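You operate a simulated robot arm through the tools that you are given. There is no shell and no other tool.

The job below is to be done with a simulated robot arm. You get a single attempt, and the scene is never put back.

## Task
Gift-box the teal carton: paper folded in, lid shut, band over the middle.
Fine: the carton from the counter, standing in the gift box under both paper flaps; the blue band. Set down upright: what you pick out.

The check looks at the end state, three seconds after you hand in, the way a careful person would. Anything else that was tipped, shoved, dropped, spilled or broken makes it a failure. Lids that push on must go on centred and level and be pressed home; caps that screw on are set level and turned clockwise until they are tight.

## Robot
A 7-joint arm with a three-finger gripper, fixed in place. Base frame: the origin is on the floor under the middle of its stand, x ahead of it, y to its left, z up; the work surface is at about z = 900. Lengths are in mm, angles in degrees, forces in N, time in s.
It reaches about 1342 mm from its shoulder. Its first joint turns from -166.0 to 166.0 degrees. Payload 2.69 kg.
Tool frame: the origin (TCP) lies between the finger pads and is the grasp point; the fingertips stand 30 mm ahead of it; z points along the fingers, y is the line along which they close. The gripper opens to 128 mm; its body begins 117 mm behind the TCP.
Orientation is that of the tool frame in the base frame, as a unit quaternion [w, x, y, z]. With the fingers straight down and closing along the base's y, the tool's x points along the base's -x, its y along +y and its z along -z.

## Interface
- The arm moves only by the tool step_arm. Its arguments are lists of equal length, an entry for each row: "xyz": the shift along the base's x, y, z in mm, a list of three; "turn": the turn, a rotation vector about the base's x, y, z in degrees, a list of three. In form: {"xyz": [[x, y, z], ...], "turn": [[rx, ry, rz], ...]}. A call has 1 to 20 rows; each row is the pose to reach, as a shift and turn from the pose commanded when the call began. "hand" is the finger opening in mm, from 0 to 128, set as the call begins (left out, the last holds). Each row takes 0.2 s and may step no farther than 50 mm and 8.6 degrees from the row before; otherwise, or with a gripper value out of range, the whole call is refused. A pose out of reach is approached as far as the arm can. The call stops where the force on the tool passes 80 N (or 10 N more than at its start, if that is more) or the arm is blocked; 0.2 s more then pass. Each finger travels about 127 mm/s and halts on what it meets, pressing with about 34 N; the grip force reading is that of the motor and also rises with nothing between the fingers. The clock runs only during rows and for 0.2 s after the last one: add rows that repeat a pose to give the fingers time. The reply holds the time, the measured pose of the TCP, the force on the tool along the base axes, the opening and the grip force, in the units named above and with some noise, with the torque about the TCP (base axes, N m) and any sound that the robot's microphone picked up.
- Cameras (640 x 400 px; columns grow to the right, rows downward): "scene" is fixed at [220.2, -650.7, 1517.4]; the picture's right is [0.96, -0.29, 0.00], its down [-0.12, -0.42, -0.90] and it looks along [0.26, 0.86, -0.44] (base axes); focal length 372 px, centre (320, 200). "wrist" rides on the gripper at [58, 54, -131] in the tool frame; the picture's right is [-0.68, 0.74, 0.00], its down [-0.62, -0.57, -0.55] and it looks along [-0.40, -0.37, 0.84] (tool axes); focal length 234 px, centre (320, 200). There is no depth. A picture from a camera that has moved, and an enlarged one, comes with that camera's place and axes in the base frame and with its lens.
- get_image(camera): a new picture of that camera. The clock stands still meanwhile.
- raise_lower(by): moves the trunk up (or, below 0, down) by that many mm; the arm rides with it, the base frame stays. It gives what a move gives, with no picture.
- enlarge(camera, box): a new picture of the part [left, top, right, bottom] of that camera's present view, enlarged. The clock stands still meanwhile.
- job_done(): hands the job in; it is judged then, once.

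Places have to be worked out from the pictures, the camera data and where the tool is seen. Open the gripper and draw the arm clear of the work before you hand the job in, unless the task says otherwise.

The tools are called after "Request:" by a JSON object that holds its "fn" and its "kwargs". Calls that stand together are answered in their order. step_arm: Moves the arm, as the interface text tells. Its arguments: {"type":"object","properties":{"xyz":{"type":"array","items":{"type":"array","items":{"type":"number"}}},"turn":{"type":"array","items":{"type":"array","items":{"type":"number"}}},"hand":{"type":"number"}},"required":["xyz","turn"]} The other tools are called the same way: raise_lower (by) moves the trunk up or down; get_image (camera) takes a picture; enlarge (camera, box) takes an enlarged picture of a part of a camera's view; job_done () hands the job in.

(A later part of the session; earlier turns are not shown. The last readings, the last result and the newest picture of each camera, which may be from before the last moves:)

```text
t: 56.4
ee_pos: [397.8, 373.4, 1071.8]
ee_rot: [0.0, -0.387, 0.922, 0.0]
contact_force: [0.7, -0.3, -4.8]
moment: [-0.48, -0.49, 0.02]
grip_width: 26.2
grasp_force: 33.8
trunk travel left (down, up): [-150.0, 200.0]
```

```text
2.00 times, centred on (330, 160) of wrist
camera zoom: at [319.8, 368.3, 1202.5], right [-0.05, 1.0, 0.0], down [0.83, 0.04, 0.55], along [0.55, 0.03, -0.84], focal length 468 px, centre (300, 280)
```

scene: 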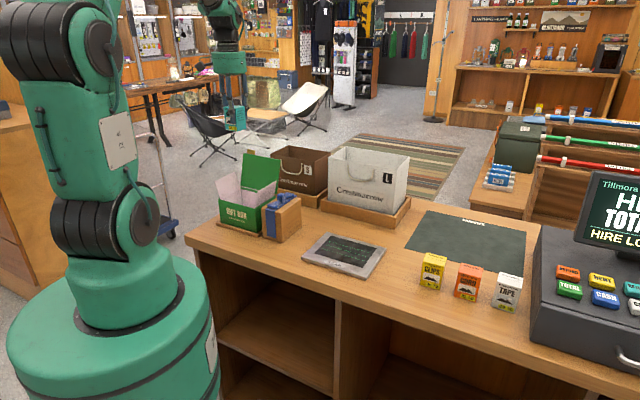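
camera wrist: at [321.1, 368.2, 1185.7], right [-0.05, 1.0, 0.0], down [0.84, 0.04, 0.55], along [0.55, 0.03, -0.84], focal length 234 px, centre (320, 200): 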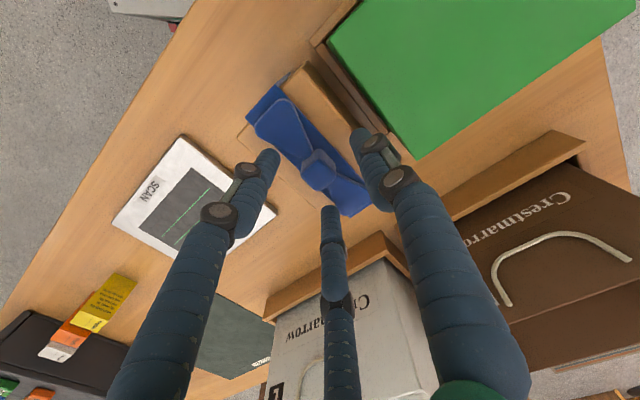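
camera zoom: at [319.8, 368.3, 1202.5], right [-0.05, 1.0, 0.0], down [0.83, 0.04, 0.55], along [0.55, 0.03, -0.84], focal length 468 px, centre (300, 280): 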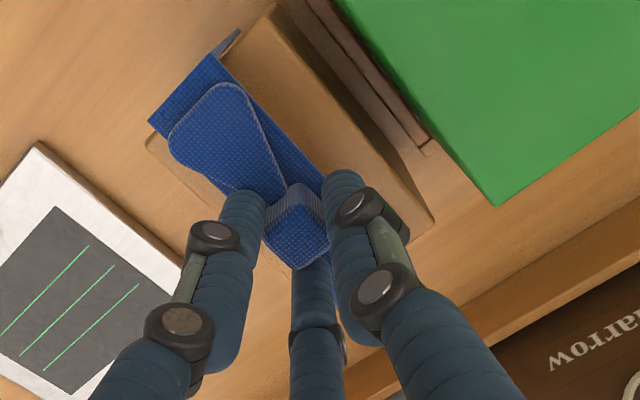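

Something's off: the gift box's right side looks lifted off its tray. I'll stop and look closely before moving.

Request:
{"fn": "enlarge", "kwargs": {"camera": "scene", "box": [210, 160, 320, 250]}}

Request:
{"fn": "get_image", "kwargs": {"camera": "wrist"}}

Request:
{"fn": "enlarge", "kwargs": {"camera": "scene", "box": [264, 175, 304, 207]}}

```text
4.44 times, centred on (265, 205) of scene
camera zoom: at [220.2, -650.7, 1517.4], right [0.96, -0.29, 0.0], down [-0.12, -0.42, -0.9], along [0.26, 0.86, -0.44], focal length 1651 px, centre (564, 178)
```

zoom: 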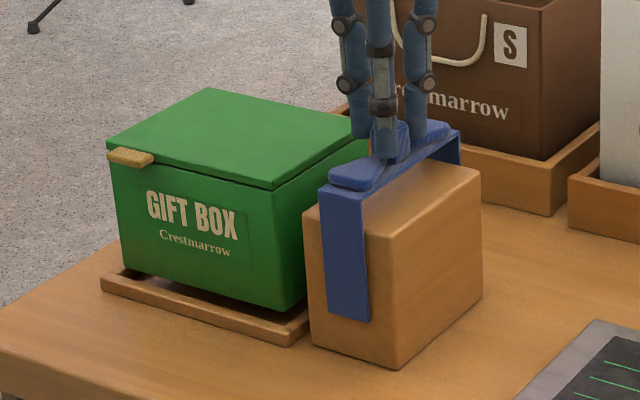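

```text
taken
camera wrist: at [319.8, 368.3, 1202.5], right [-0.05, 1.0, 0.0], down [0.83, 0.04, 0.55], along [0.55, 0.03, -0.84], focal length 234 px, centre (320, 200)
```

wrist: 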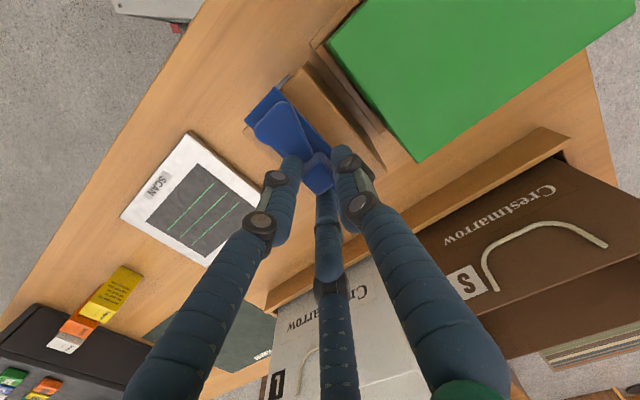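

```text
12.50 times, centred on (284, 191) of scene
camera zoom: at [220.2, -650.7, 1517.4], right [0.96, -0.29, 0.0], down [-0.12, -0.42, -0.9], along [0.26, 0.86, -0.44], focal length 4644 px, centre (770, 312)
```

zoom: 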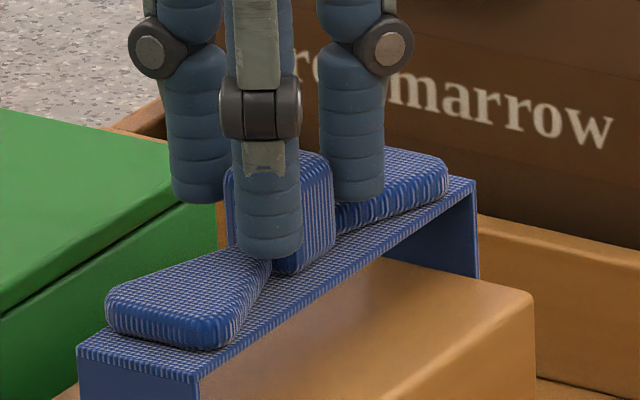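

The wrench reading (about -4.8 N acting at offset (-100, +100) mm) says the whole gift box is hanging off the hand along with the band. I'll lower straight back down the same 20 mm so that box and band return to their seats.

Request:
{"fn": "step_arm", "kwargs": {"xyz": [[0, 0, -5], [0, 0, -10], [0, 0, -14], [0, 0, -17], [0, 0, -19], [0, 0, -20], [0, 0, -20]], "turn": [[0, 0, 0], [0, 0, 0], [0, 0, 0], [0, 0, 0], [0, 0, 0], [0, 0, 0], [0, 0, 0]]}}

Request:
{"fn": "enlarge", "kwargs": {"camera": "scene", "box": [210, 160, 320, 250]}}

Request:
{"fn": "get_image", "kwargs": {"camera": "wrist"}}

```text
t: 58.0
ee_pos: [398.0, 371.8, 1051.1]
ee_rot: [-0.001, -0.387, 0.922, 0.0]
contact_force: [-0.9, 0.3, -6.0]
moment: [-0.46, -0.47, -0.01]
grip_width: 25.9
grasp_force: 34.2
trunk travel left (down, up): [-150.0, 200.0]
```

```text
4.44 times, centred on (265, 205) of scene
camera zoom: at [220.2, -650.7, 1517.4], right [0.96, -0.29, 0.0], down [-0.12, -0.42, -0.9], along [0.26, 0.86, -0.44], focal length 1651 px, centre (564, 178)
```

zoom: 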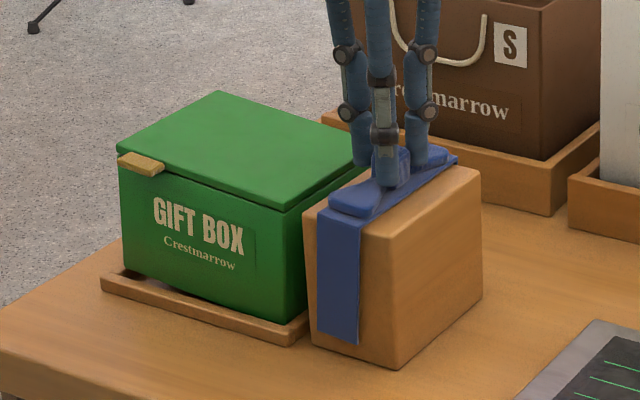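

```text
taken
camera wrist: at [319.5, 367.6, 1181.9], right [-0.05, 1.0, 0.0], down [0.84, 0.04, 0.55], along [0.55, 0.03, -0.84], focal length 234 px, centre (320, 200)
```

wrist: 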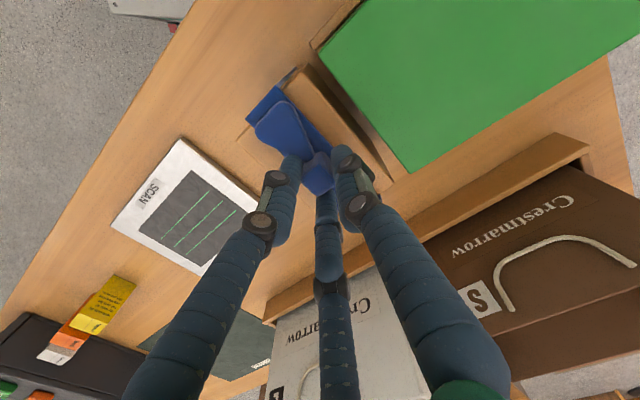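

The box did not drop fully back: it's still partly up and shifted slightly, and the load is still on the hand. I'll measure its pose from both cameras before doing anything else.

Request:
{"fn": "enlarge", "kwargs": {"camera": "wrist", "box": [300, 0, 460, 190]}}

Request:
{"fn": "enlarge", "kwargs": {"camera": "scene", "box": [226, 180, 290, 244]}}

Request:
{"fn": "enlarge", "kwargs": {"camera": "scene", "box": [264, 185, 304, 217]}}

```text
2.11 times, centred on (380, 95) of wrist
camera zoom: at [319.5, 367.6, 1181.9], right [-0.05, 1.0, 0.0], down [0.84, 0.04, 0.55], along [0.55, 0.03, -0.84], focal length 493 px, centre (194, 421)
```

zoom: 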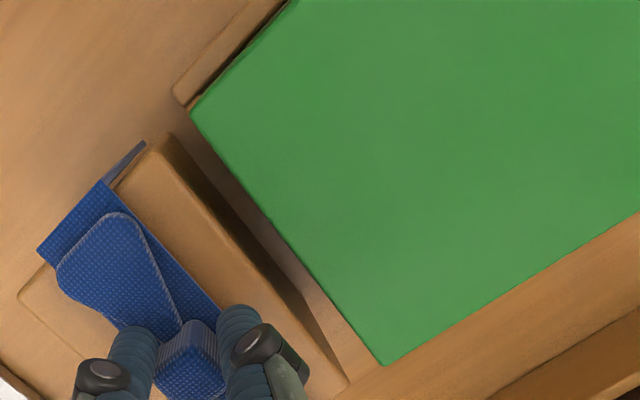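

```text
6.25 times, centred on (258, 212) of scene
camera zoom: at [220.2, -650.7, 1517.4], right [0.96, -0.29, 0.0], down [-0.12, -0.42, -0.9], along [0.26, 0.86, -0.44], focal length 2322 px, centre (708, 125)
```

zoom: 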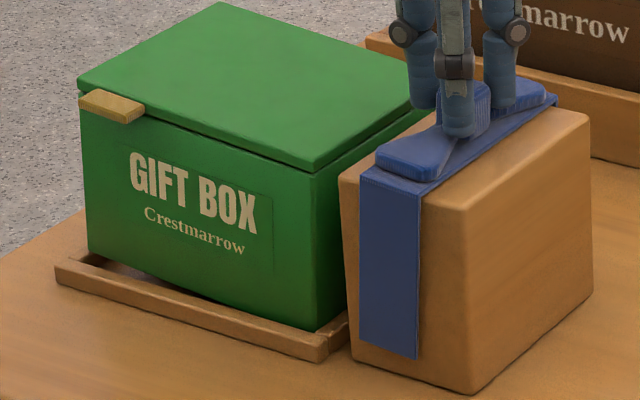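

```text
12.50 times, centred on (284, 201) of scene
camera zoom: at [220.2, -650.7, 1517.4], right [0.96, -0.29, 0.0], down [-0.12, -0.42, -0.9], along [0.26, 0.86, -0.44], focal length 4644 px, centre (770, 188)
```

zoom: 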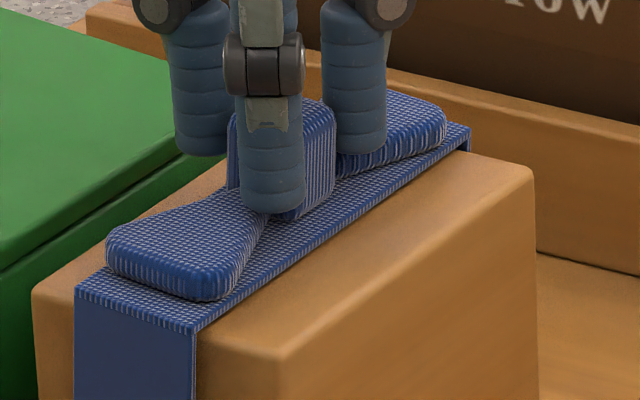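

The band and the box are moving as one piece even though nothing visible touches. I'll hold still briefly to see if the box is stable or drifting.

Request:
{"fn": "step_arm", "kwargs": {"xyz": [[0, 0, 0], [0, 0, 0]], "turn": [[0, 0, 0], [0, 0, 0]]}}

Request:
{"fn": "enlarge", "kwargs": {"camera": "scene", "box": [226, 180, 290, 244]}}

Request:
{"fn": "enlarge", "kwargs": {"camera": "wrist", "box": [300, 0, 460, 190]}}

```text
t: 58.6
ee_pos: [398.5, 371.9, 1051.5]
ee_rot: [0.0, -0.387, 0.922, 0.0]
contact_force: [-0.4, 0.9, -5.0]
moment: [-0.41, -0.33, -0.01]
grip_width: 26.1
grasp_force: 33.9
trunk travel left (down, up): [-150.0, 200.0]
```

```text
6.25 times, centred on (258, 212) of scene
camera zoom: at [220.2, -650.7, 1517.4], right [0.96, -0.29, 0.0], down [-0.12, -0.42, -0.9], along [0.26, 0.86, -0.44], focal length 2322 px, centre (708, 125)
```

zoom: 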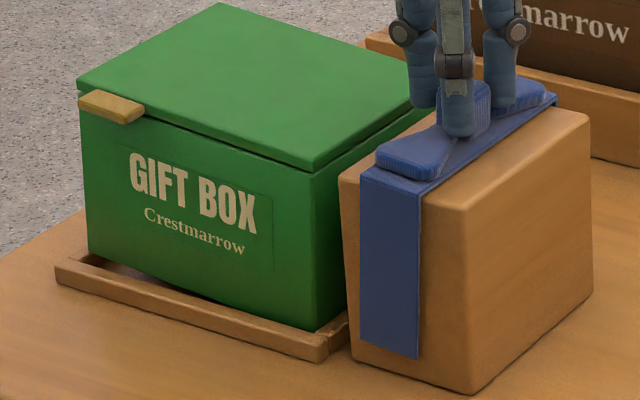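

```text
2.11 times, centred on (380, 95) of wrist
camera zoom: at [319.6, 367.6, 1182.2], right [-0.05, 1.0, 0.0], down [0.84, 0.04, 0.55], along [0.55, 0.03, -0.84], focal length 493 px, centre (194, 421)
```

zoom: 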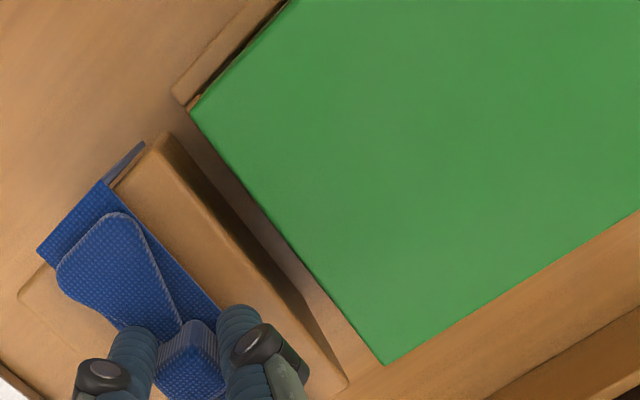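

The geometry explains it: on lowering, the box's right bottom edge caught the tray's right lip and levered the left side up. I'll raise the same 20 mm again to free it and measure the box's pose in the air.

Request:
{"fn": "step_arm", "kwargs": {"xyz": [[0, 0, 4], [0, 0, 8], [0, 0, 12], [0, 0, 16], [0, 0, 20], [0, 0, 20], [0, 0, 20]], "turn": [[0, 0, 0], [0, 0, 0], [0, 0, 0], [0, 0, 0], [0, 0, 0], [0, 0, 0], [0, 0, 0]]}}

Request:
{"fn": "enlarge", "kwargs": {"camera": "scene", "box": [226, 176, 290, 240]}}

Request:
{"fn": "enlarge", "kwargs": {"camera": "wrist", "box": [300, 0, 460, 190]}}

Request:
{"fn": "get_image", "kwargs": {"camera": "scene"}}

```text
t: 60.2
ee_pos: [398.1, 372.9, 1072.0]
ee_rot: [-0.001, -0.386, 0.922, 0.0]
contact_force: [-0.2, 0.4, -5.0]
moment: [-0.43, -0.41, -0.02]
grip_width: 26.2
grasp_force: 34.5
trunk travel left (down, up): [-150.0, 200.0]
```

```text
6.25 times, centred on (258, 208) of scene
camera zoom: at [220.2, -650.7, 1517.4], right [0.96, -0.29, 0.0], down [-0.12, -0.42, -0.9], along [0.26, 0.86, -0.44], focal length 2322 px, centre (708, 150)
```

zoom: 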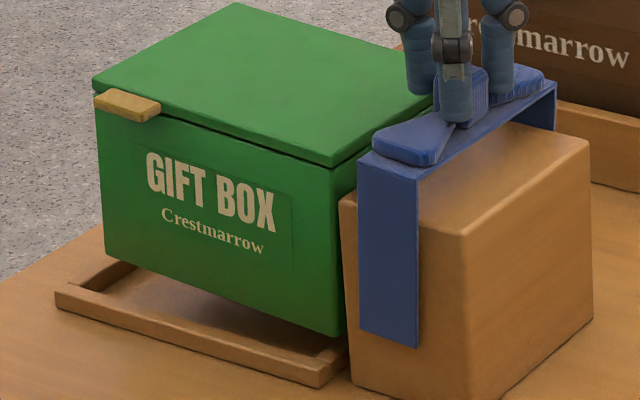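

```text
2.11 times, centred on (380, 95) of wrist
camera zoom: at [319.3, 367.5, 1203.3], right [-0.05, 1.0, 0.0], down [0.84, 0.04, 0.55], along [0.55, 0.03, -0.84], focal length 493 px, centre (194, 421)
```

zoom: 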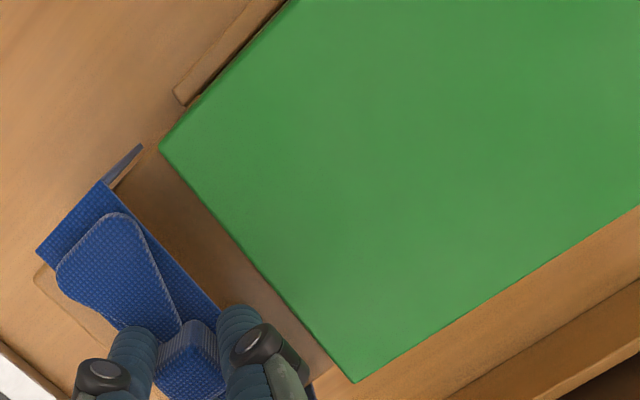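

```text
taken
```

scene: 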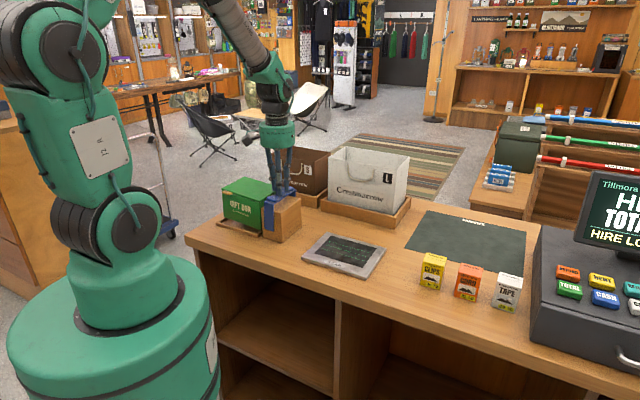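

The box is creeping toward the band while held like this (about +24 mm in u), so I must put it back now. Pictures cost no time: one quick step moves it back -u with a -3.5° levelling turn, then I check.

Request:
{"fn": "step_arm", "kwargs": {"xyz": [[-19.8, 19.8, 0]], "turn": [[-2.47, -2.48, 0]]}}

Request:
{"fn": "enlarge", "kwargs": {"camera": "scene", "box": [220, 170, 300, 240]}}

Request:
{"fn": "enlarge", "kwargs": {"camera": "wrist", "box": [280, 0, 460, 190]}}

```text
t: 60.6
ee_pos: [378.9, 390.7, 1071.8]
ee_rot: [0.012, -0.388, 0.921, -0.028]
contact_force: [-0.6, -0.6, -5.9]
moment: [-0.33, -0.39, 0.01]
grip_width: 26.4
grasp_force: 34.2
trunk travel left (down, up): [-150.0, 200.0]
```

```text
5.71 times, centred on (260, 205) of scene
camera zoom: at [220.2, -650.7, 1517.4], right [0.96, -0.29, 0.0], down [-0.12, -0.42, -0.9], along [0.26, 0.86, -0.44], focal length 2123 px, centre (663, 171)
```

zoom: 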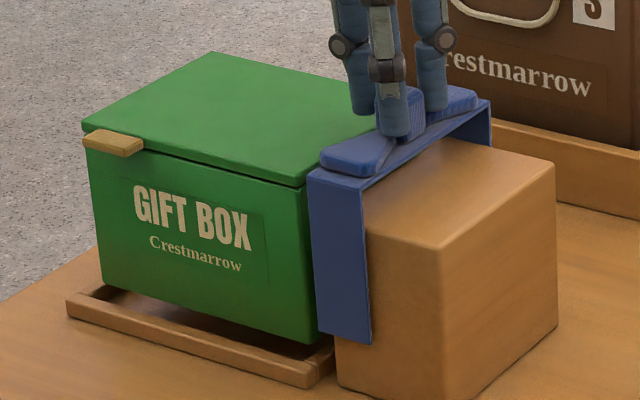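

```text
2.11 times, centred on (370, 95) of wrist
camera zoom: at [295.4, 391.0, 1199.0], right [-0.05, 1.0, -0.05], down [0.81, 0.07, 0.58], along [0.58, -0.01, -0.81], focal length 493 px, centre (215, 421)
```

zoom: 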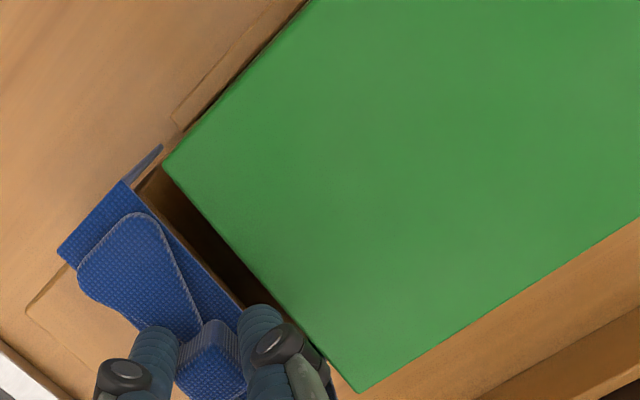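

That worked: the box is nearly level again, +10 mm in u and about 22 mm up. One more quick correction of -u 15 with a -1° turn, lowering 6 mm at the same time, then check again.

Request:
{"fn": "step_arm", "kwargs": {"xyz": [[-10.6, 10.6, -5]], "turn": [[-0.7, -0.7, 0]]}}

Request:
{"fn": "enlarge", "kwargs": {"camera": "scene", "box": [220, 170, 300, 240]}}

Request:
{"fn": "enlarge", "kwargs": {"camera": "wrist", "box": [280, 0, 460, 190]}}

```text
t: 61.0
ee_pos: [368.1, 401.7, 1066.4]
ee_rot: [0.014, -0.386, 0.922, -0.037]
contact_force: [-0.4, -0.4, -4.7]
moment: [-0.32, -0.38, 0.0]
grip_width: 26.2
grasp_force: 34.2
trunk travel left (down, up): [-150.0, 200.0]
```

```text
5.71 times, centred on (260, 205) of scene
camera zoom: at [220.2, -650.7, 1517.4], right [0.96, -0.29, 0.0], down [-0.12, -0.42, -0.9], along [0.26, 0.86, -0.44], focal length 2123 px, centre (663, 171)
```

zoom: 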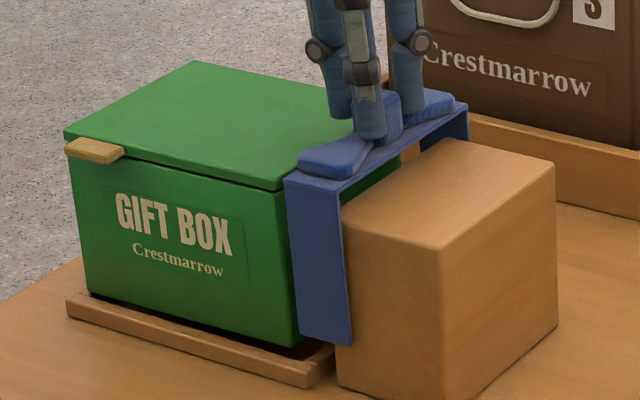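

```text
2.11 times, centred on (370, 95) of wrist
camera zoom: at [282.7, 403.9, 1192.7], right [-0.05, 1.0, -0.06], down [0.8, 0.07, 0.59], along [0.59, -0.02, -0.81], focal length 493 px, centre (215, 421)
```

zoom: 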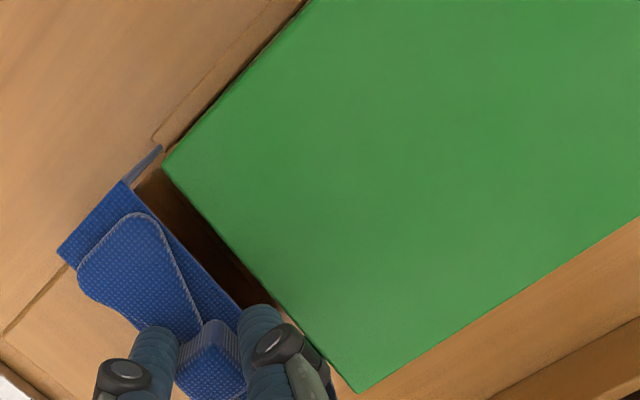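

Now it's level and only 16 mm up, but 5 mm too far in -u. I'll shift +u 5 mm and check alignment to the tray before lowering.

Request:
{"fn": "step_arm", "kwargs": {"xyz": [[3.6, -3.6, 0]], "turn": [[0, 0, 0]]}}

Request:
{"fn": "enlarge", "kwargs": {"camera": "scene", "box": [222, 180, 282, 240]}}

Request:
{"fn": "enlarge", "kwargs": {"camera": "wrist", "box": [280, 0, 460, 190]}}

```text
t: 61.4
ee_pos: [372.3, 398.4, 1066.0]
ee_rot: [0.014, -0.387, 0.921, -0.037]
contact_force: [-0.8, -0.8, -5.1]
moment: [-0.37, -0.36, 0.02]
grip_width: 26.4
grasp_force: 34.3
trunk travel left (down, up): [-150.0, 200.0]
```

```text
6.67 times, centred on (252, 210) of scene
camera zoom: at [220.2, -650.7, 1517.4], right [0.96, -0.29, 0.0], down [-0.12, -0.42, -0.9], along [0.26, 0.86, -0.44], focal length 2477 px, centre (773, 133)
```

zoom: 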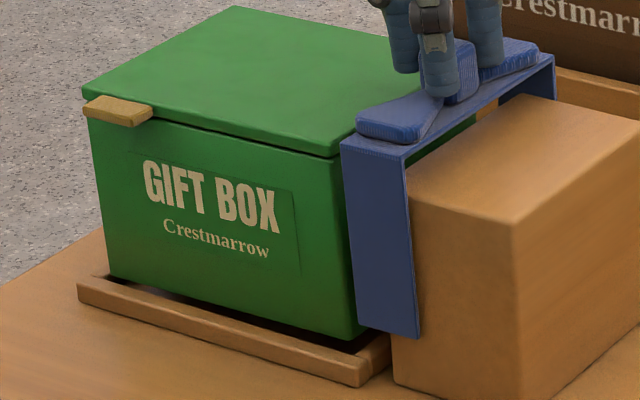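

```text
2.11 times, centred on (370, 95) of wrist
camera zoom: at [286.1, 400.9, 1193.1], right [-0.05, 1.0, -0.06], down [0.8, 0.07, 0.59], along [0.59, -0.02, -0.8], focal length 493 px, centre (215, 421)
```

zoom: 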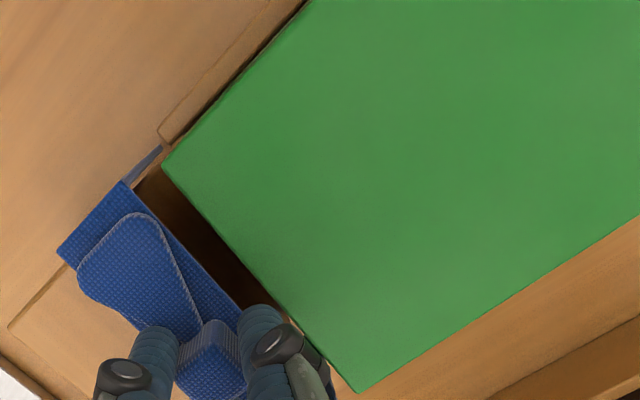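

Close: about 2 mm to -u and 1 mm to -v of the original seat, 13–14 mm up and level. Correct +u 1.5, +v 1 and lower 7 mm into the tray's lip, then check force and picture.

Request:
{"fn": "step_arm", "kwargs": {"xyz": [[1.8, -0.4, -2], [1.8, -0.4, -7]], "turn": [[0, 0, 0], [0, 0, 0]]}}

Request:
{"fn": "enlarge", "kwargs": {"camera": "scene", "box": [222, 180, 282, 240]}}

Request:
{"fn": "enlarge", "kwargs": {"camera": "wrist", "box": [280, 0, 460, 190]}}

```text
t: 62.0
ee_pos: [373.2, 399.2, 1060.2]
ee_rot: [0.014, -0.386, 0.922, -0.036]
contact_force: [0.7, -0.5, -5.3]
moment: [-0.36, -0.36, -0.04]
grip_width: 26.2
grasp_force: 33.5
trunk travel left (down, up): [-150.0, 200.0]
```

```text
6.67 times, centred on (252, 210) of scene
camera zoom: at [220.2, -650.7, 1517.4], right [0.96, -0.29, 0.0], down [-0.12, -0.42, -0.9], along [0.26, 0.86, -0.44], focal length 2477 px, centre (773, 133)
```

zoom: 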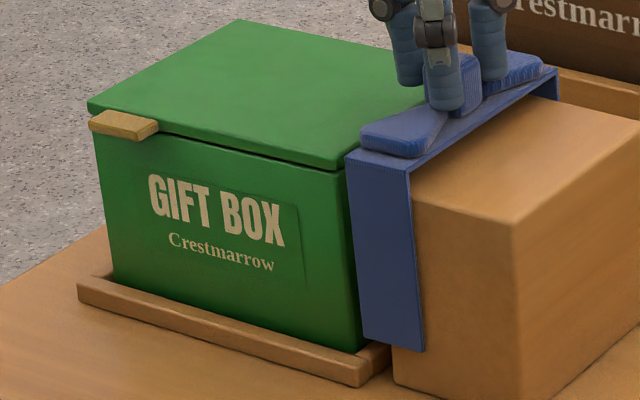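

```text
2.11 times, centred on (370, 95) of wrist
camera zoom: at [287.7, 401.3, 1185.8], right [-0.05, 1.0, -0.06], down [0.8, 0.08, 0.59], along [0.59, -0.02, -0.8], focal length 493 px, centre (215, 421)
```

zoom: 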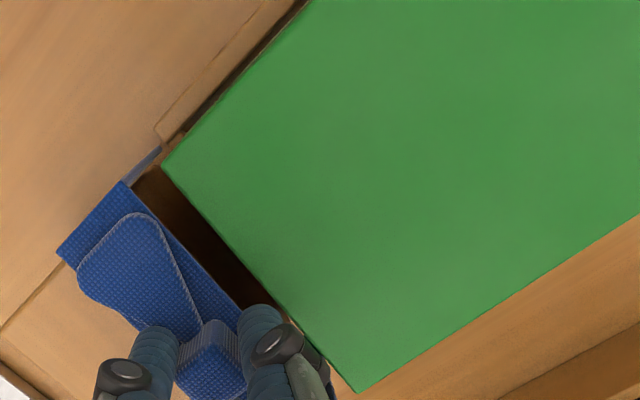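

The box is entering the tray. Lowering another 4 mm and watching whether the tray takes the load.

Request:
{"fn": "step_arm", "kwargs": {"xyz": [[0, 0, -2], [0, 0, -4]], "turn": [[0, 0, 0], [0, 0, 0]]}}

Request:
{"fn": "enlarge", "kwargs": {"camera": "scene", "box": [222, 180, 282, 240]}}

```text
t: 62.6
ee_pos: [373.8, 398.7, 1055.1]
ee_rot: [0.015, -0.386, 0.922, -0.036]
contact_force: [0.4, 0.3, -5.8]
moment: [-0.37, -0.34, -0.01]
grip_width: 26.2
grasp_force: 34.3
trunk travel left (down, up): [-150.0, 200.0]
```

```text
6.67 times, centred on (252, 210) of scene
camera zoom: at [220.2, -650.7, 1517.4], right [0.96, -0.29, 0.0], down [-0.12, -0.42, -0.9], along [0.26, 0.86, -0.44], focal length 2477 px, centre (773, 133)
```

zoom: 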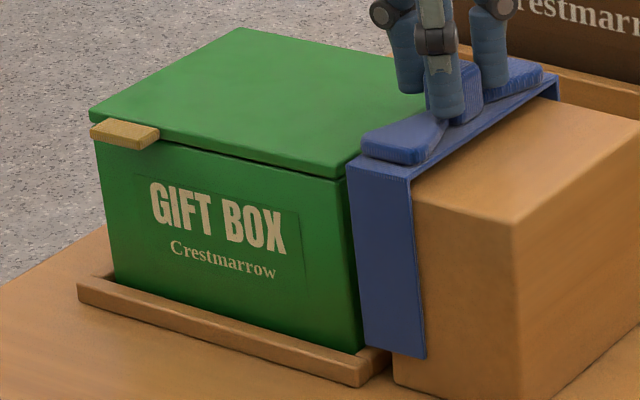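

The box is all but seated (left down, right about 3 mm up), but the band is now half off its block, so I can't just let go. I'll ease the grip (command 8, which earlier gave only about 14 N) to see if the box lets go while the band stays held.

Request:
{"fn": "step_arm", "kwargs": {"xyz": [[0, 0, 0], [0, 0, 0]], "turn": [[0, 0, 0], [0, 0, 0]], "hand": 8}}

Request:
{"fn": "enlarge", "kwargs": {"camera": "scene", "box": [222, 180, 302, 240]}}

```text
t: 63.2
ee_pos: [373.5, 399.2, 1056.0]
ee_rot: [0.015, -0.387, 0.921, -0.036]
contact_force: [-0.2, 0.7, -2.7]
moment: [0.03, 0.05, -0.02]
grip_width: 26.4
grasp_force: 13.9
trunk travel left (down, up): [-150.0, 200.0]
```

```text
6.67 times, centred on (262, 210) of scene
camera zoom: at [220.2, -650.7, 1517.4], right [0.96, -0.29, 0.0], down [-0.12, -0.42, -0.9], along [0.26, 0.86, -0.44], focal length 2477 px, centre (707, 133)
```

zoom: 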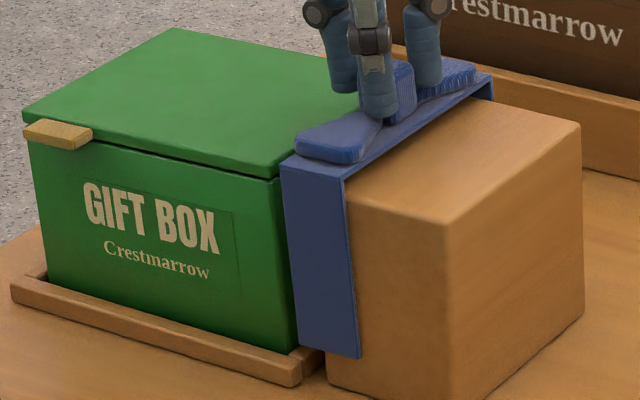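

That did it: the torque is gone and only the band's small weight remains, so the box has let go and sits in its tray. I'll check the box's seating closely.

Request:
{"fn": "enlarge", "kwargs": {"camera": "scene", "box": [214, 206, 274, 246]}}

Request:
{"fn": "enlarge", "kwargs": {"camera": "scene", "box": [228, 178, 290, 242]}}

Request:
{"fn": "get_image", "kwargs": {"camera": "wrist"}}

```text
10.00 times, centred on (244, 226) of scene
camera zoom: at [220.2, -650.7, 1517.4], right [0.96, -0.29, 0.0], down [-0.12, -0.42, -0.9], along [0.26, 0.86, -0.44], focal length 3715 px, centre (1080, -60)
```

zoom: 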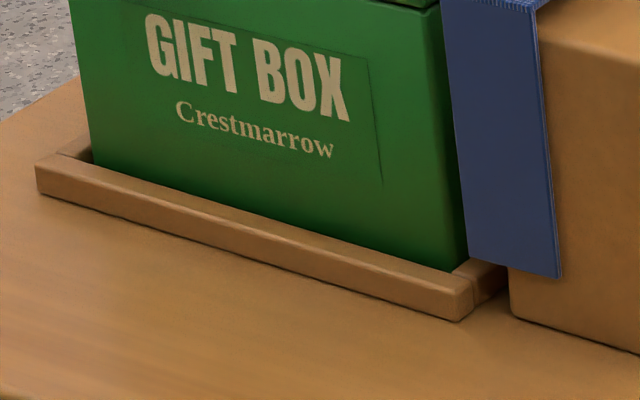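

```text
6.25 times, centred on (259, 210) of scene
camera zoom: at [220.2, -650.7, 1517.4], right [0.96, -0.29, 0.0], down [-0.12, -0.42, -0.9], along [0.26, 0.86, -0.44], focal length 2322 px, centre (701, 138)
```

zoom: 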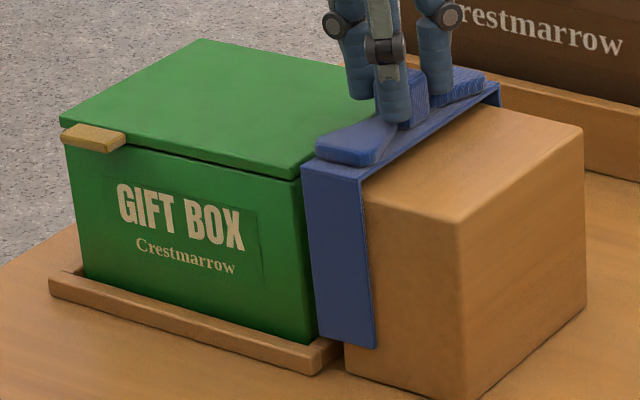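

```text
taken
camera wrist: at [287.9, 401.5, 1182.2], right [-0.05, 1.0, -0.06], down [0.8, 0.07, 0.59], along [0.59, -0.02, -0.8], focal length 234 px, centre (320, 200)
```

wrist: 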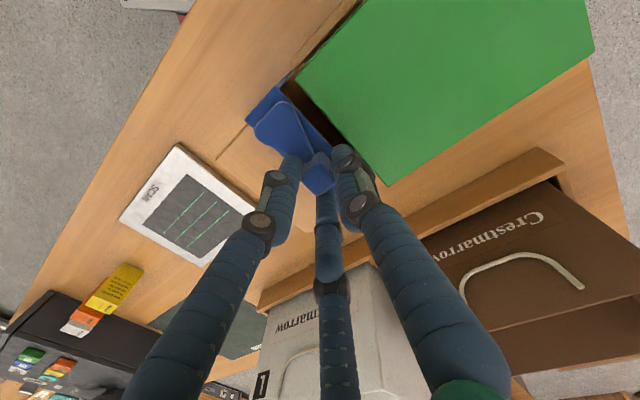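

The left side is home but the right side still sits about 5 mm high, apparently resting on the tray's right lip. I'll measure the lid's pose in the wrist view to plan a precise re-seat.

Request:
{"fn": "enlarge", "kwargs": {"camera": "wrist", "box": [280, 0, 460, 200]}}

Request:
{"fn": "enlarge", "kwargs": {"camera": "wrist", "box": [440, 0, 640, 120]}}

Request:
{"fn": "enlarge", "kwargs": {"camera": "scene", "box": [246, 214, 276, 240]}}

```text
2.00 times, centred on (370, 100) of wrist
camera zoom: at [287.9, 401.5, 1182.2], right [-0.05, 1.0, -0.06], down [0.8, 0.07, 0.59], along [0.59, -0.02, -0.8], focal length 468 px, centre (220, 400)
```

zoom: 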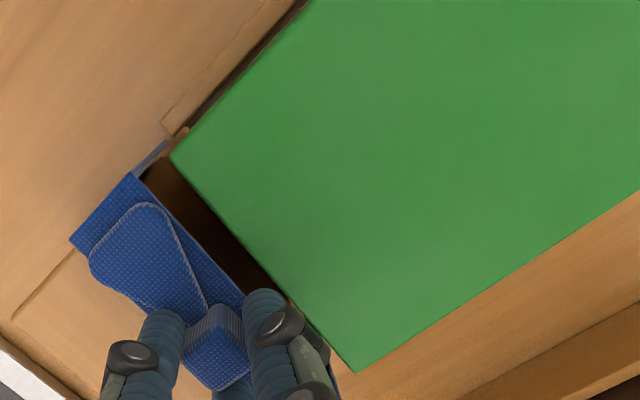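

```text
3.20 times, centred on (540, 60) of wrist
camera zoom: at [287.9, 401.5, 1182.2], right [-0.05, 1.0, -0.06], down [0.8, 0.07, 0.59], along [0.59, -0.02, -0.8], focal length 749 px, centre (-384, 648)
```

zoom: 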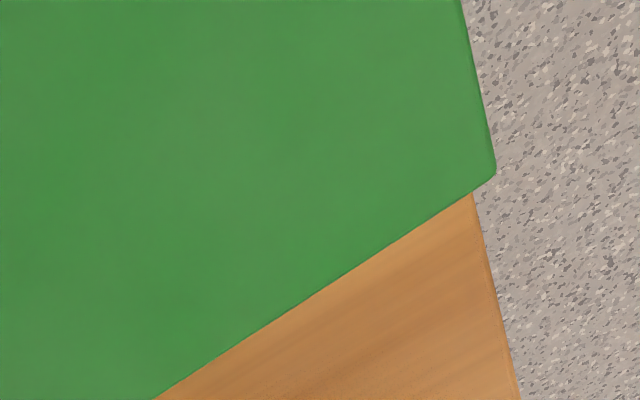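

```text
15.38 times, centred on (261, 227) of scene
camera zoom: at [220.2, -650.7, 1517.4], right [0.96, -0.29, 0.0], down [-0.12, -0.42, -0.9], along [0.26, 0.86, -0.44], focal length 5716 px, centre (1228, -215)
```

zoom: 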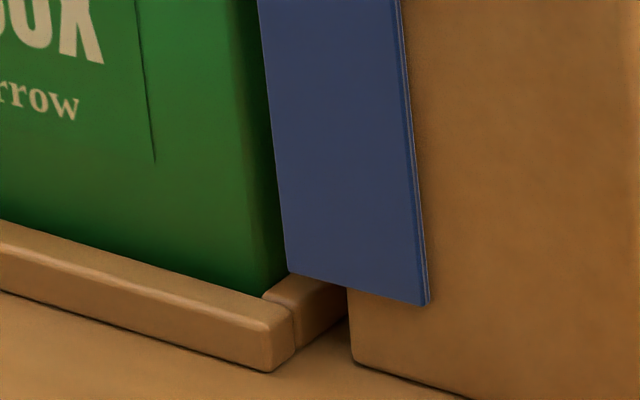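

At lid level the box is within 2 mm; its bottom is about 2.4 mm toward +u, riding the lip's rounded edge. I'll keep the light 14 N grip, lift the band 15 mm and confirm the box stays put this time.

Request:
{"fn": "step_arm", "kwargs": {"xyz": [[0, 0, 3], [0, 0, 7], [0, 0, 11], [0, 0, 15], [0, 0, 15]], "turn": [[0, 0, 0], [0, 0, 0], [0, 0, 0], [0, 0, 0], [0, 0, 0]]}}

Request:
{"fn": "enlarge", "kwargs": {"camera": "scene", "box": [222, 170, 302, 240]}}

```text
t: 64.4
ee_pos: [373.4, 398.5, 1069.8]
ee_rot: [0.014, -0.386, 0.922, -0.036]
contact_force: [-0.3, 0.5, -2.5]
moment: [0.03, 0.05, 0.0]
grip_width: 26.7
grasp_force: 13.9
trunk travel left (down, up): [-150.0, 200.0]
```

```text
5.71 times, centred on (262, 205) of scene
camera zoom: at [220.2, -650.7, 1517.4], right [0.96, -0.29, 0.0], down [-0.12, -0.42, -0.9], along [0.26, 0.86, -0.44], focal length 2123 px, centre (651, 171)
```

zoom: 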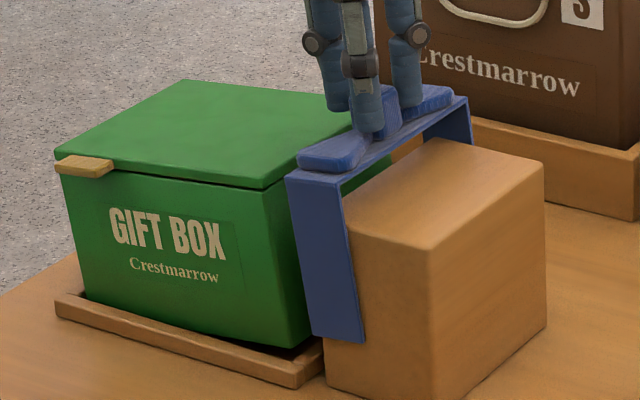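

The box's right side has come up with the band again even though the hand feels almost no load. I'll look closely at where they touch.

Request:
{"fn": "enlarge", "kwargs": {"camera": "scene", "box": [256, 176, 300, 212]}}

Request:
{"fn": "enlarge", "kwargs": {"camera": "scene", "box": [240, 205, 284, 245]}}

Request:
{"fn": "get_image", "kwargs": {"camera": "wrist"}}

Request:
{"fn": "enlarge", "kwargs": {"camera": "wrist", "box": [260, 40, 420, 220]}}

```text
11.11 times, centred on (278, 194) of scene
camera zoom: at [220.2, -650.7, 1517.4], right [0.96, -0.29, 0.0], down [-0.12, -0.42, -0.9], along [0.26, 0.86, -0.44], focal length 4128 px, centre (787, 267)
```

zoom: 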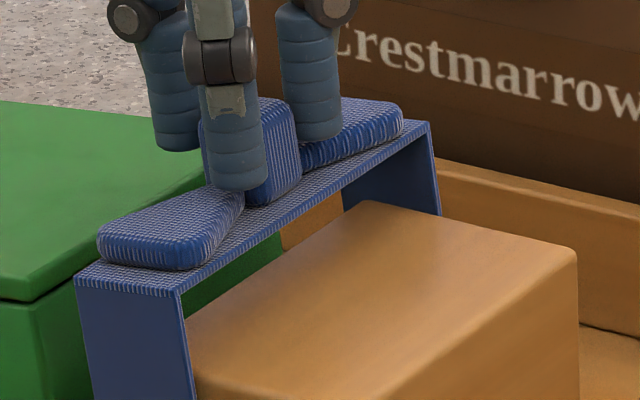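

```text
10.00 times, centred on (262, 225) of scene
camera zoom: at [220.2, -650.7, 1517.4], right [0.96, -0.29, 0.0], down [-0.12, -0.42, -0.9], along [0.26, 0.86, -0.44], focal length 3715 px, centre (900, -50)
```

zoom: 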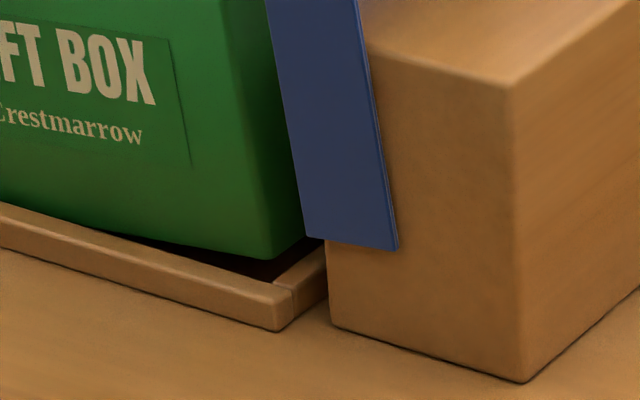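

```text
taken
camera wrist: at [287.4, 401.5, 1197.3], right [-0.05, 1.0, -0.06], down [0.8, 0.07, 0.59], along [0.59, -0.02, -0.8], focal length 234 px, centre (320, 200)
```

wrist: 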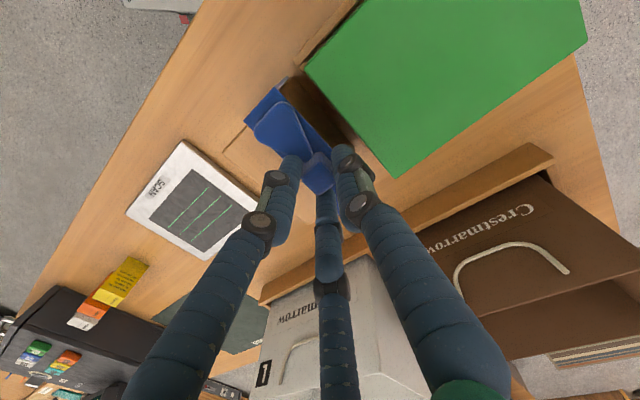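

```text
2.22 times, centred on (340, 130) of wrist
camera zoom: at [287.4, 401.5, 1197.3], right [-0.05, 1.0, -0.06], down [0.8, 0.07, 0.59], along [0.59, -0.02, -0.8], focal length 520 px, centre (276, 356)
```

zoom: 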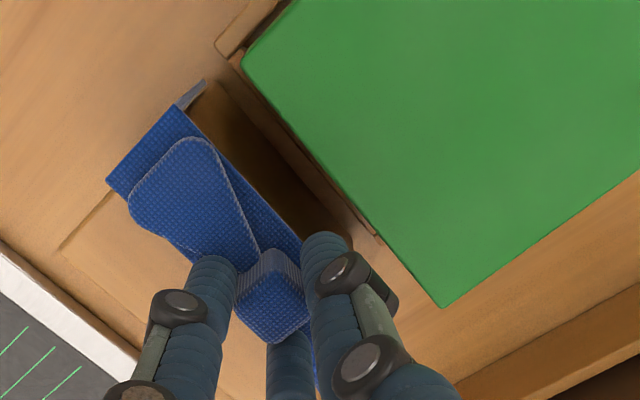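

The box's right edge still follows the band (2.1 N at zero torque matches it pivoting on its left edge). I'll lower the 15 mm again so everything rests, then test the coupling with small moves.

Request:
{"fn": "step_arm", "kwargs": {"xyz": [[0, 0, -5], [0, 0, -10], [0, 0, -15], [0, 0, -15]], "turn": [[0, 0, 0], [0, 0, 0], [0, 0, 0], [0, 0, 0]]}}

Request:
{"fn": "enlarge", "kwargs": {"camera": "scene", "box": [228, 178, 290, 242]}}

Request:
{"fn": "enlarge", "kwargs": {"camera": "wrist", "box": [260, 40, 420, 220]}}

```text
t: 65.4
ee_pos: [372.5, 397.0, 1056.6]
ee_rot: [0.014, -0.386, 0.921, -0.036]
contact_force: [0.9, 0.3, -1.8]
moment: [0.05, -0.06, -0.06]
grip_width: 26.7
grasp_force: 14.1
trunk travel left (down, up): [-150.0, 200.0]
```

```text
6.25 times, centred on (259, 210) of scene
camera zoom: at [220.2, -650.7, 1517.4], right [0.96, -0.29, 0.0], down [-0.12, -0.42, -0.9], along [0.26, 0.86, -0.44], focal length 2322 px, centre (701, 138)
```

zoom: 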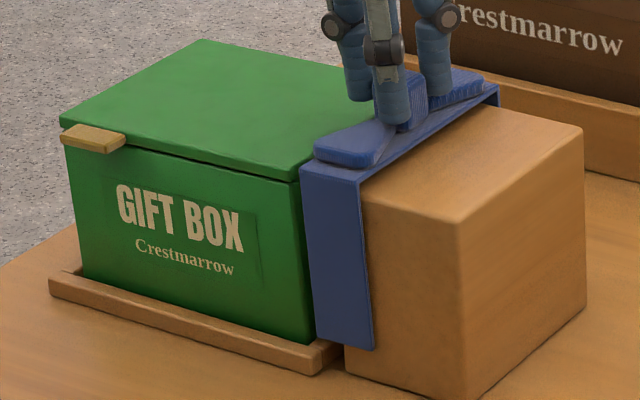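

```text
2.22 times, centred on (340, 130) of wrist
camera zoom: at [287.1, 400.8, 1181.9], right [-0.05, 1.0, -0.06], down [0.8, 0.08, 0.59], along [0.59, -0.02, -0.8], focal length 520 px, centre (276, 356)
```

zoom: 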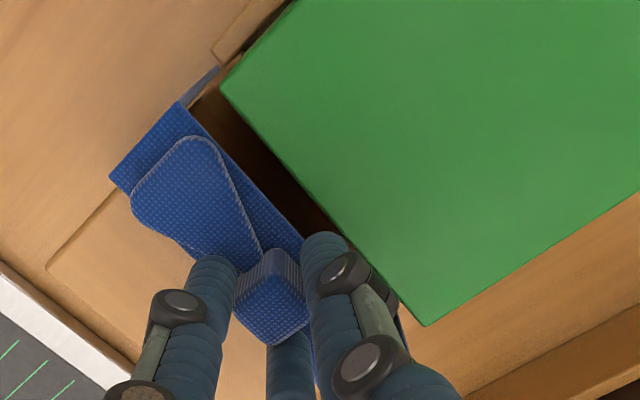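

Back as before, right side about 5 mm high. Now with everything resting, I'll ease the grip further to 18 mm command and see how the band and box respond.

Request:
{"fn": "step_arm", "kwargs": {"xyz": [[0, 0, 0], [0, 0, 0]], "turn": [[0, 0, 0], [0, 0, 0]], "hand": 18}}

Request:
{"fn": "enlarge", "kwargs": {"camera": "scene", "box": [228, 178, 290, 242]}}

Request:
{"fn": "enlarge", "kwargs": {"camera": "scene", "box": [256, 180, 300, 216]}}

```text
t: 66.0
ee_pos: [371.6, 398.7, 1055.7]
ee_rot: [0.014, -0.386, 0.922, -0.036]
contact_force: [0.2, 0.0, -3.3]
moment: [0.01, -0.03, -0.02]
grip_width: 27.1
grasp_force: 6.7
trunk travel left (down, up): [-150.0, 200.0]
```

```text
6.25 times, centred on (259, 210) of scene
camera zoom: at [220.2, -650.7, 1517.4], right [0.96, -0.29, 0.0], down [-0.12, -0.42, -0.9], along [0.26, 0.86, -0.44], focal length 2322 px, centre (701, 138)
```

zoom: 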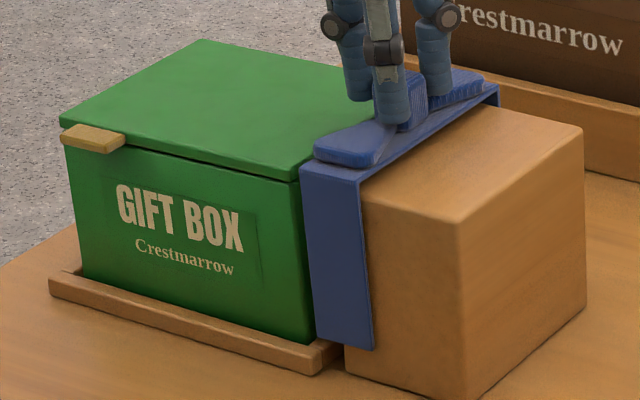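

```text
11.11 times, centred on (278, 198) of scene
camera zoom: at [220.2, -650.7, 1517.4], right [0.96, -0.29, 0.0], down [-0.12, -0.42, -0.9], along [0.26, 0.86, -0.44], focal length 4128 px, centre (787, 222)
```

zoom: 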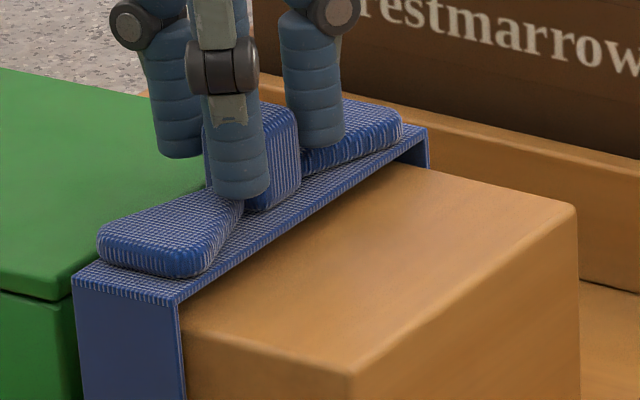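

Grip is now 6.7 N. A small 6 mm lift will show whether the box still follows at this grip.

Request:
{"fn": "step_arm", "kwargs": {"xyz": [[0, 0, 3], [0, 0, 6], [0, 0, 6]], "turn": [[0, 0, 0], [0, 0, 0], [0, 0, 0]]}}

Request:
{"fn": "enlarge", "kwargs": {"camera": "scene", "box": [228, 178, 290, 242]}}

Request:
{"fn": "enlarge", "kwargs": {"camera": "scene", "box": [256, 180, 300, 216]}}

```text
t: 66.8
ee_pos: [372.1, 400.0, 1062.4]
ee_rot: [0.015, -0.386, 0.922, -0.037]
contact_force: [-0.1, -1.1, -2.6]
moment: [0.0, 0.06, 0.05]
grip_width: 27.0
grasp_force: 6.6
trunk travel left (down, up): [-150.0, 200.0]
```

```text
6.25 times, centred on (259, 210) of scene
camera zoom: at [220.2, -650.7, 1517.4], right [0.96, -0.29, 0.0], down [-0.12, -0.42, -0.9], along [0.26, 0.86, -0.44], focal length 2322 px, centre (701, 138)
```

zoom: 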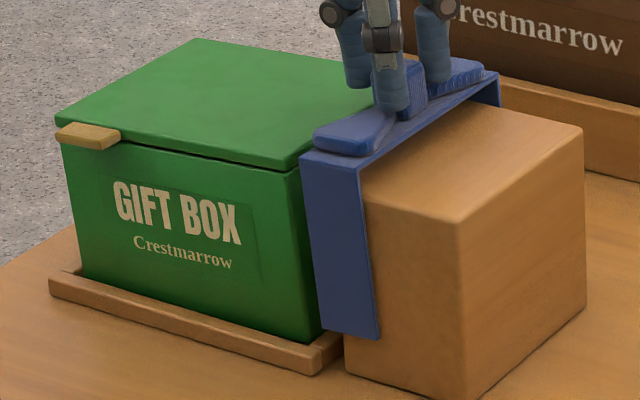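

```text
11.11 times, centred on (278, 198) of scene
camera zoom: at [220.2, -650.7, 1517.4], right [0.96, -0.29, 0.0], down [-0.12, -0.42, -0.9], along [0.26, 0.86, -0.44], focal length 4128 px, centre (787, 222)
```

zoom: 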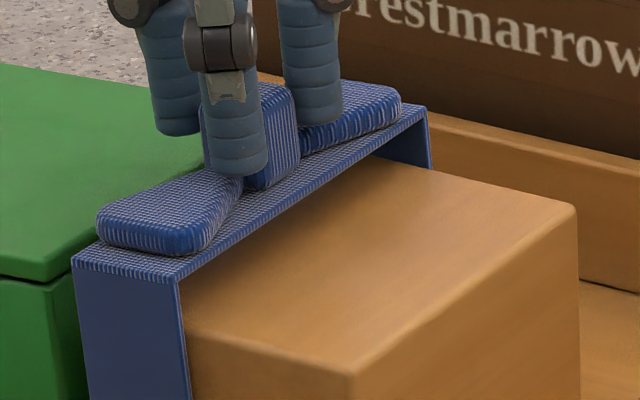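

The box follows even at 6.6 N, so it's linked to the band itself rather than held by the hand. A small -u shift should let its right edge drop off the lip, so I'll go back down with -u 3 mm.

Request:
{"fn": "step_arm", "kwargs": {"xyz": [[-2.1, 2.1, -1], [-2.1, 2.1, -4], [-2.1, 2.1, -7], [-2.1, 2.1, -7]], "turn": [[0, 0, 0], [0, 0, 0], [0, 0, 0], [0, 0, 0]]}}

Request:
{"fn": "enlarge", "kwargs": {"camera": "scene", "box": [228, 178, 290, 242]}}

Request:
{"fn": "enlarge", "kwargs": {"camera": "scene", "box": [246, 214, 276, 240]}}

```text
t: 67.8
ee_pos: [371.5, 400.3, 1055.3]
ee_rot: [0.014, -0.387, 0.921, -0.036]
contact_force: [0.2, -0.2, -0.8]
moment: [0.05, -0.01, 0.02]
grip_width: 27.2
grasp_force: 6.9
trunk travel left (down, up): [-150.0, 200.0]
```

```text
6.25 times, centred on (259, 210) of scene
camera zoom: at [220.2, -650.7, 1517.4], right [0.96, -0.29, 0.0], down [-0.12, -0.42, -0.9], along [0.26, 0.86, -0.44], focal length 2322 px, centre (701, 138)
```

zoom: 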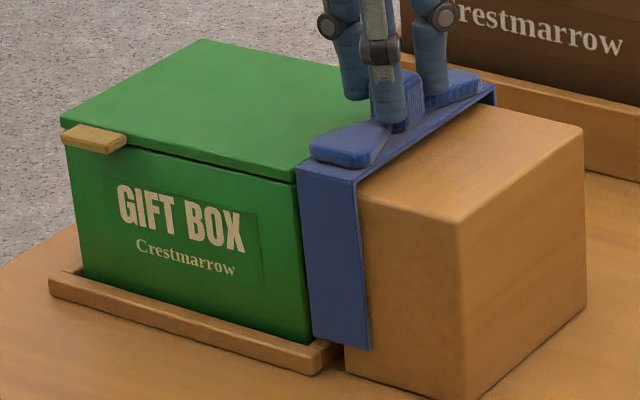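

```text
15.38 times, centred on (261, 227) of scene
camera zoom: at [220.2, -650.7, 1517.4], right [0.96, -0.29, 0.0], down [-0.12, -0.42, -0.9], along [0.26, 0.86, -0.44], focal length 5716 px, centre (1228, -215)
```

zoom: 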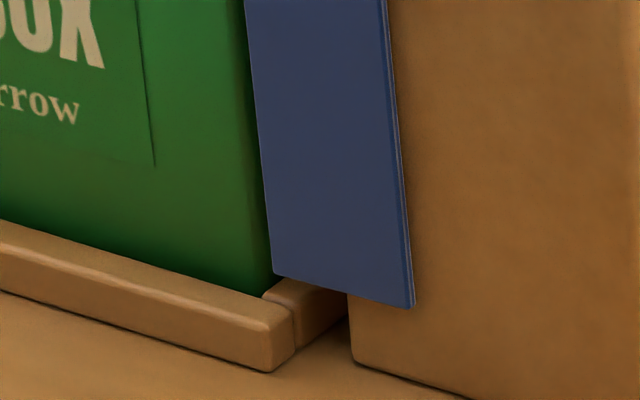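

Now the hand carries only the band's own 0.8 N: the box rests by itself, and the band slid 3 mm in u without dragging it. Block and lid tops are about the same height, so I could slide the band across at near-constant height; I'll check clearances first.

Request:
{"fn": "get_image", "kwargs": {"camera": "wrist"}}

Request:
{"fn": "enlarge", "kwargs": {"camera": "wrist", "box": [230, 40, 420, 240]}}

Request:
{"fn": "enlarge", "kwargs": {"camera": "scene", "box": [256, 184, 300, 220]}}

```text
taken
camera wrist: at [285.7, 403.2, 1181.4], right [-0.05, 1.0, -0.06], down [0.8, 0.07, 0.59], along [0.59, -0.02, -0.8], focal length 234 px, centre (320, 200)
```

wrist: 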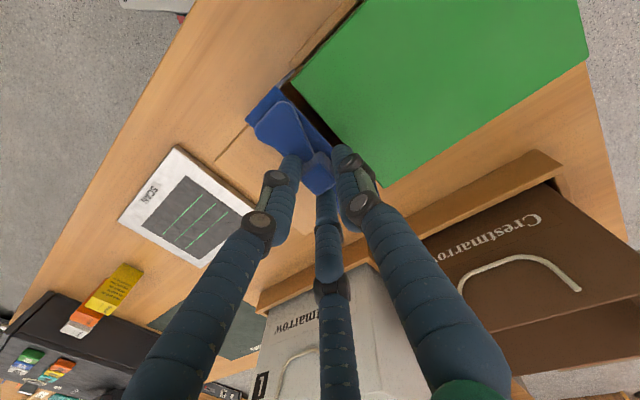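

```text
2.00 times, centred on (325, 140) of wrist
camera zoom: at [285.7, 403.2, 1181.4], right [-0.05, 1.0, -0.06], down [0.8, 0.07, 0.59], along [0.59, -0.02, -0.8], focal length 468 px, centre (310, 320)
```

zoom: 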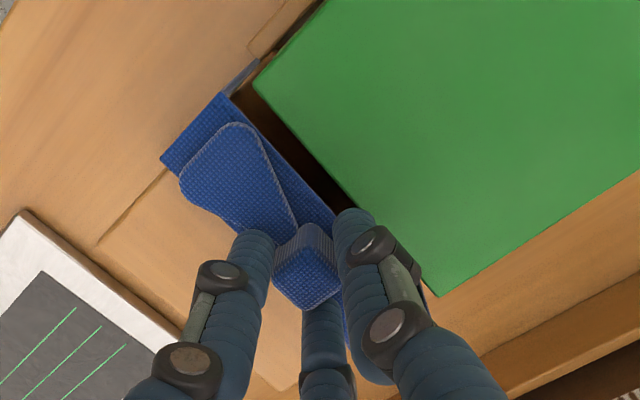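

```text
11.11 times, centred on (278, 202) of scene
camera zoom: at [220.2, -650.7, 1517.4], right [0.96, -0.29, 0.0], down [-0.12, -0.42, -0.9], along [0.26, 0.86, -0.44], focal length 4128 px, centre (787, 178)
```

zoom: 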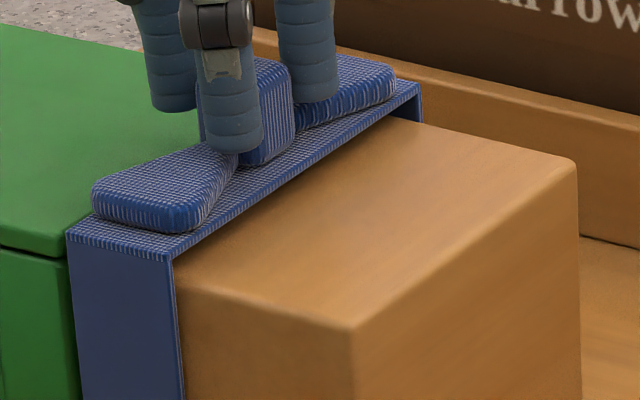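

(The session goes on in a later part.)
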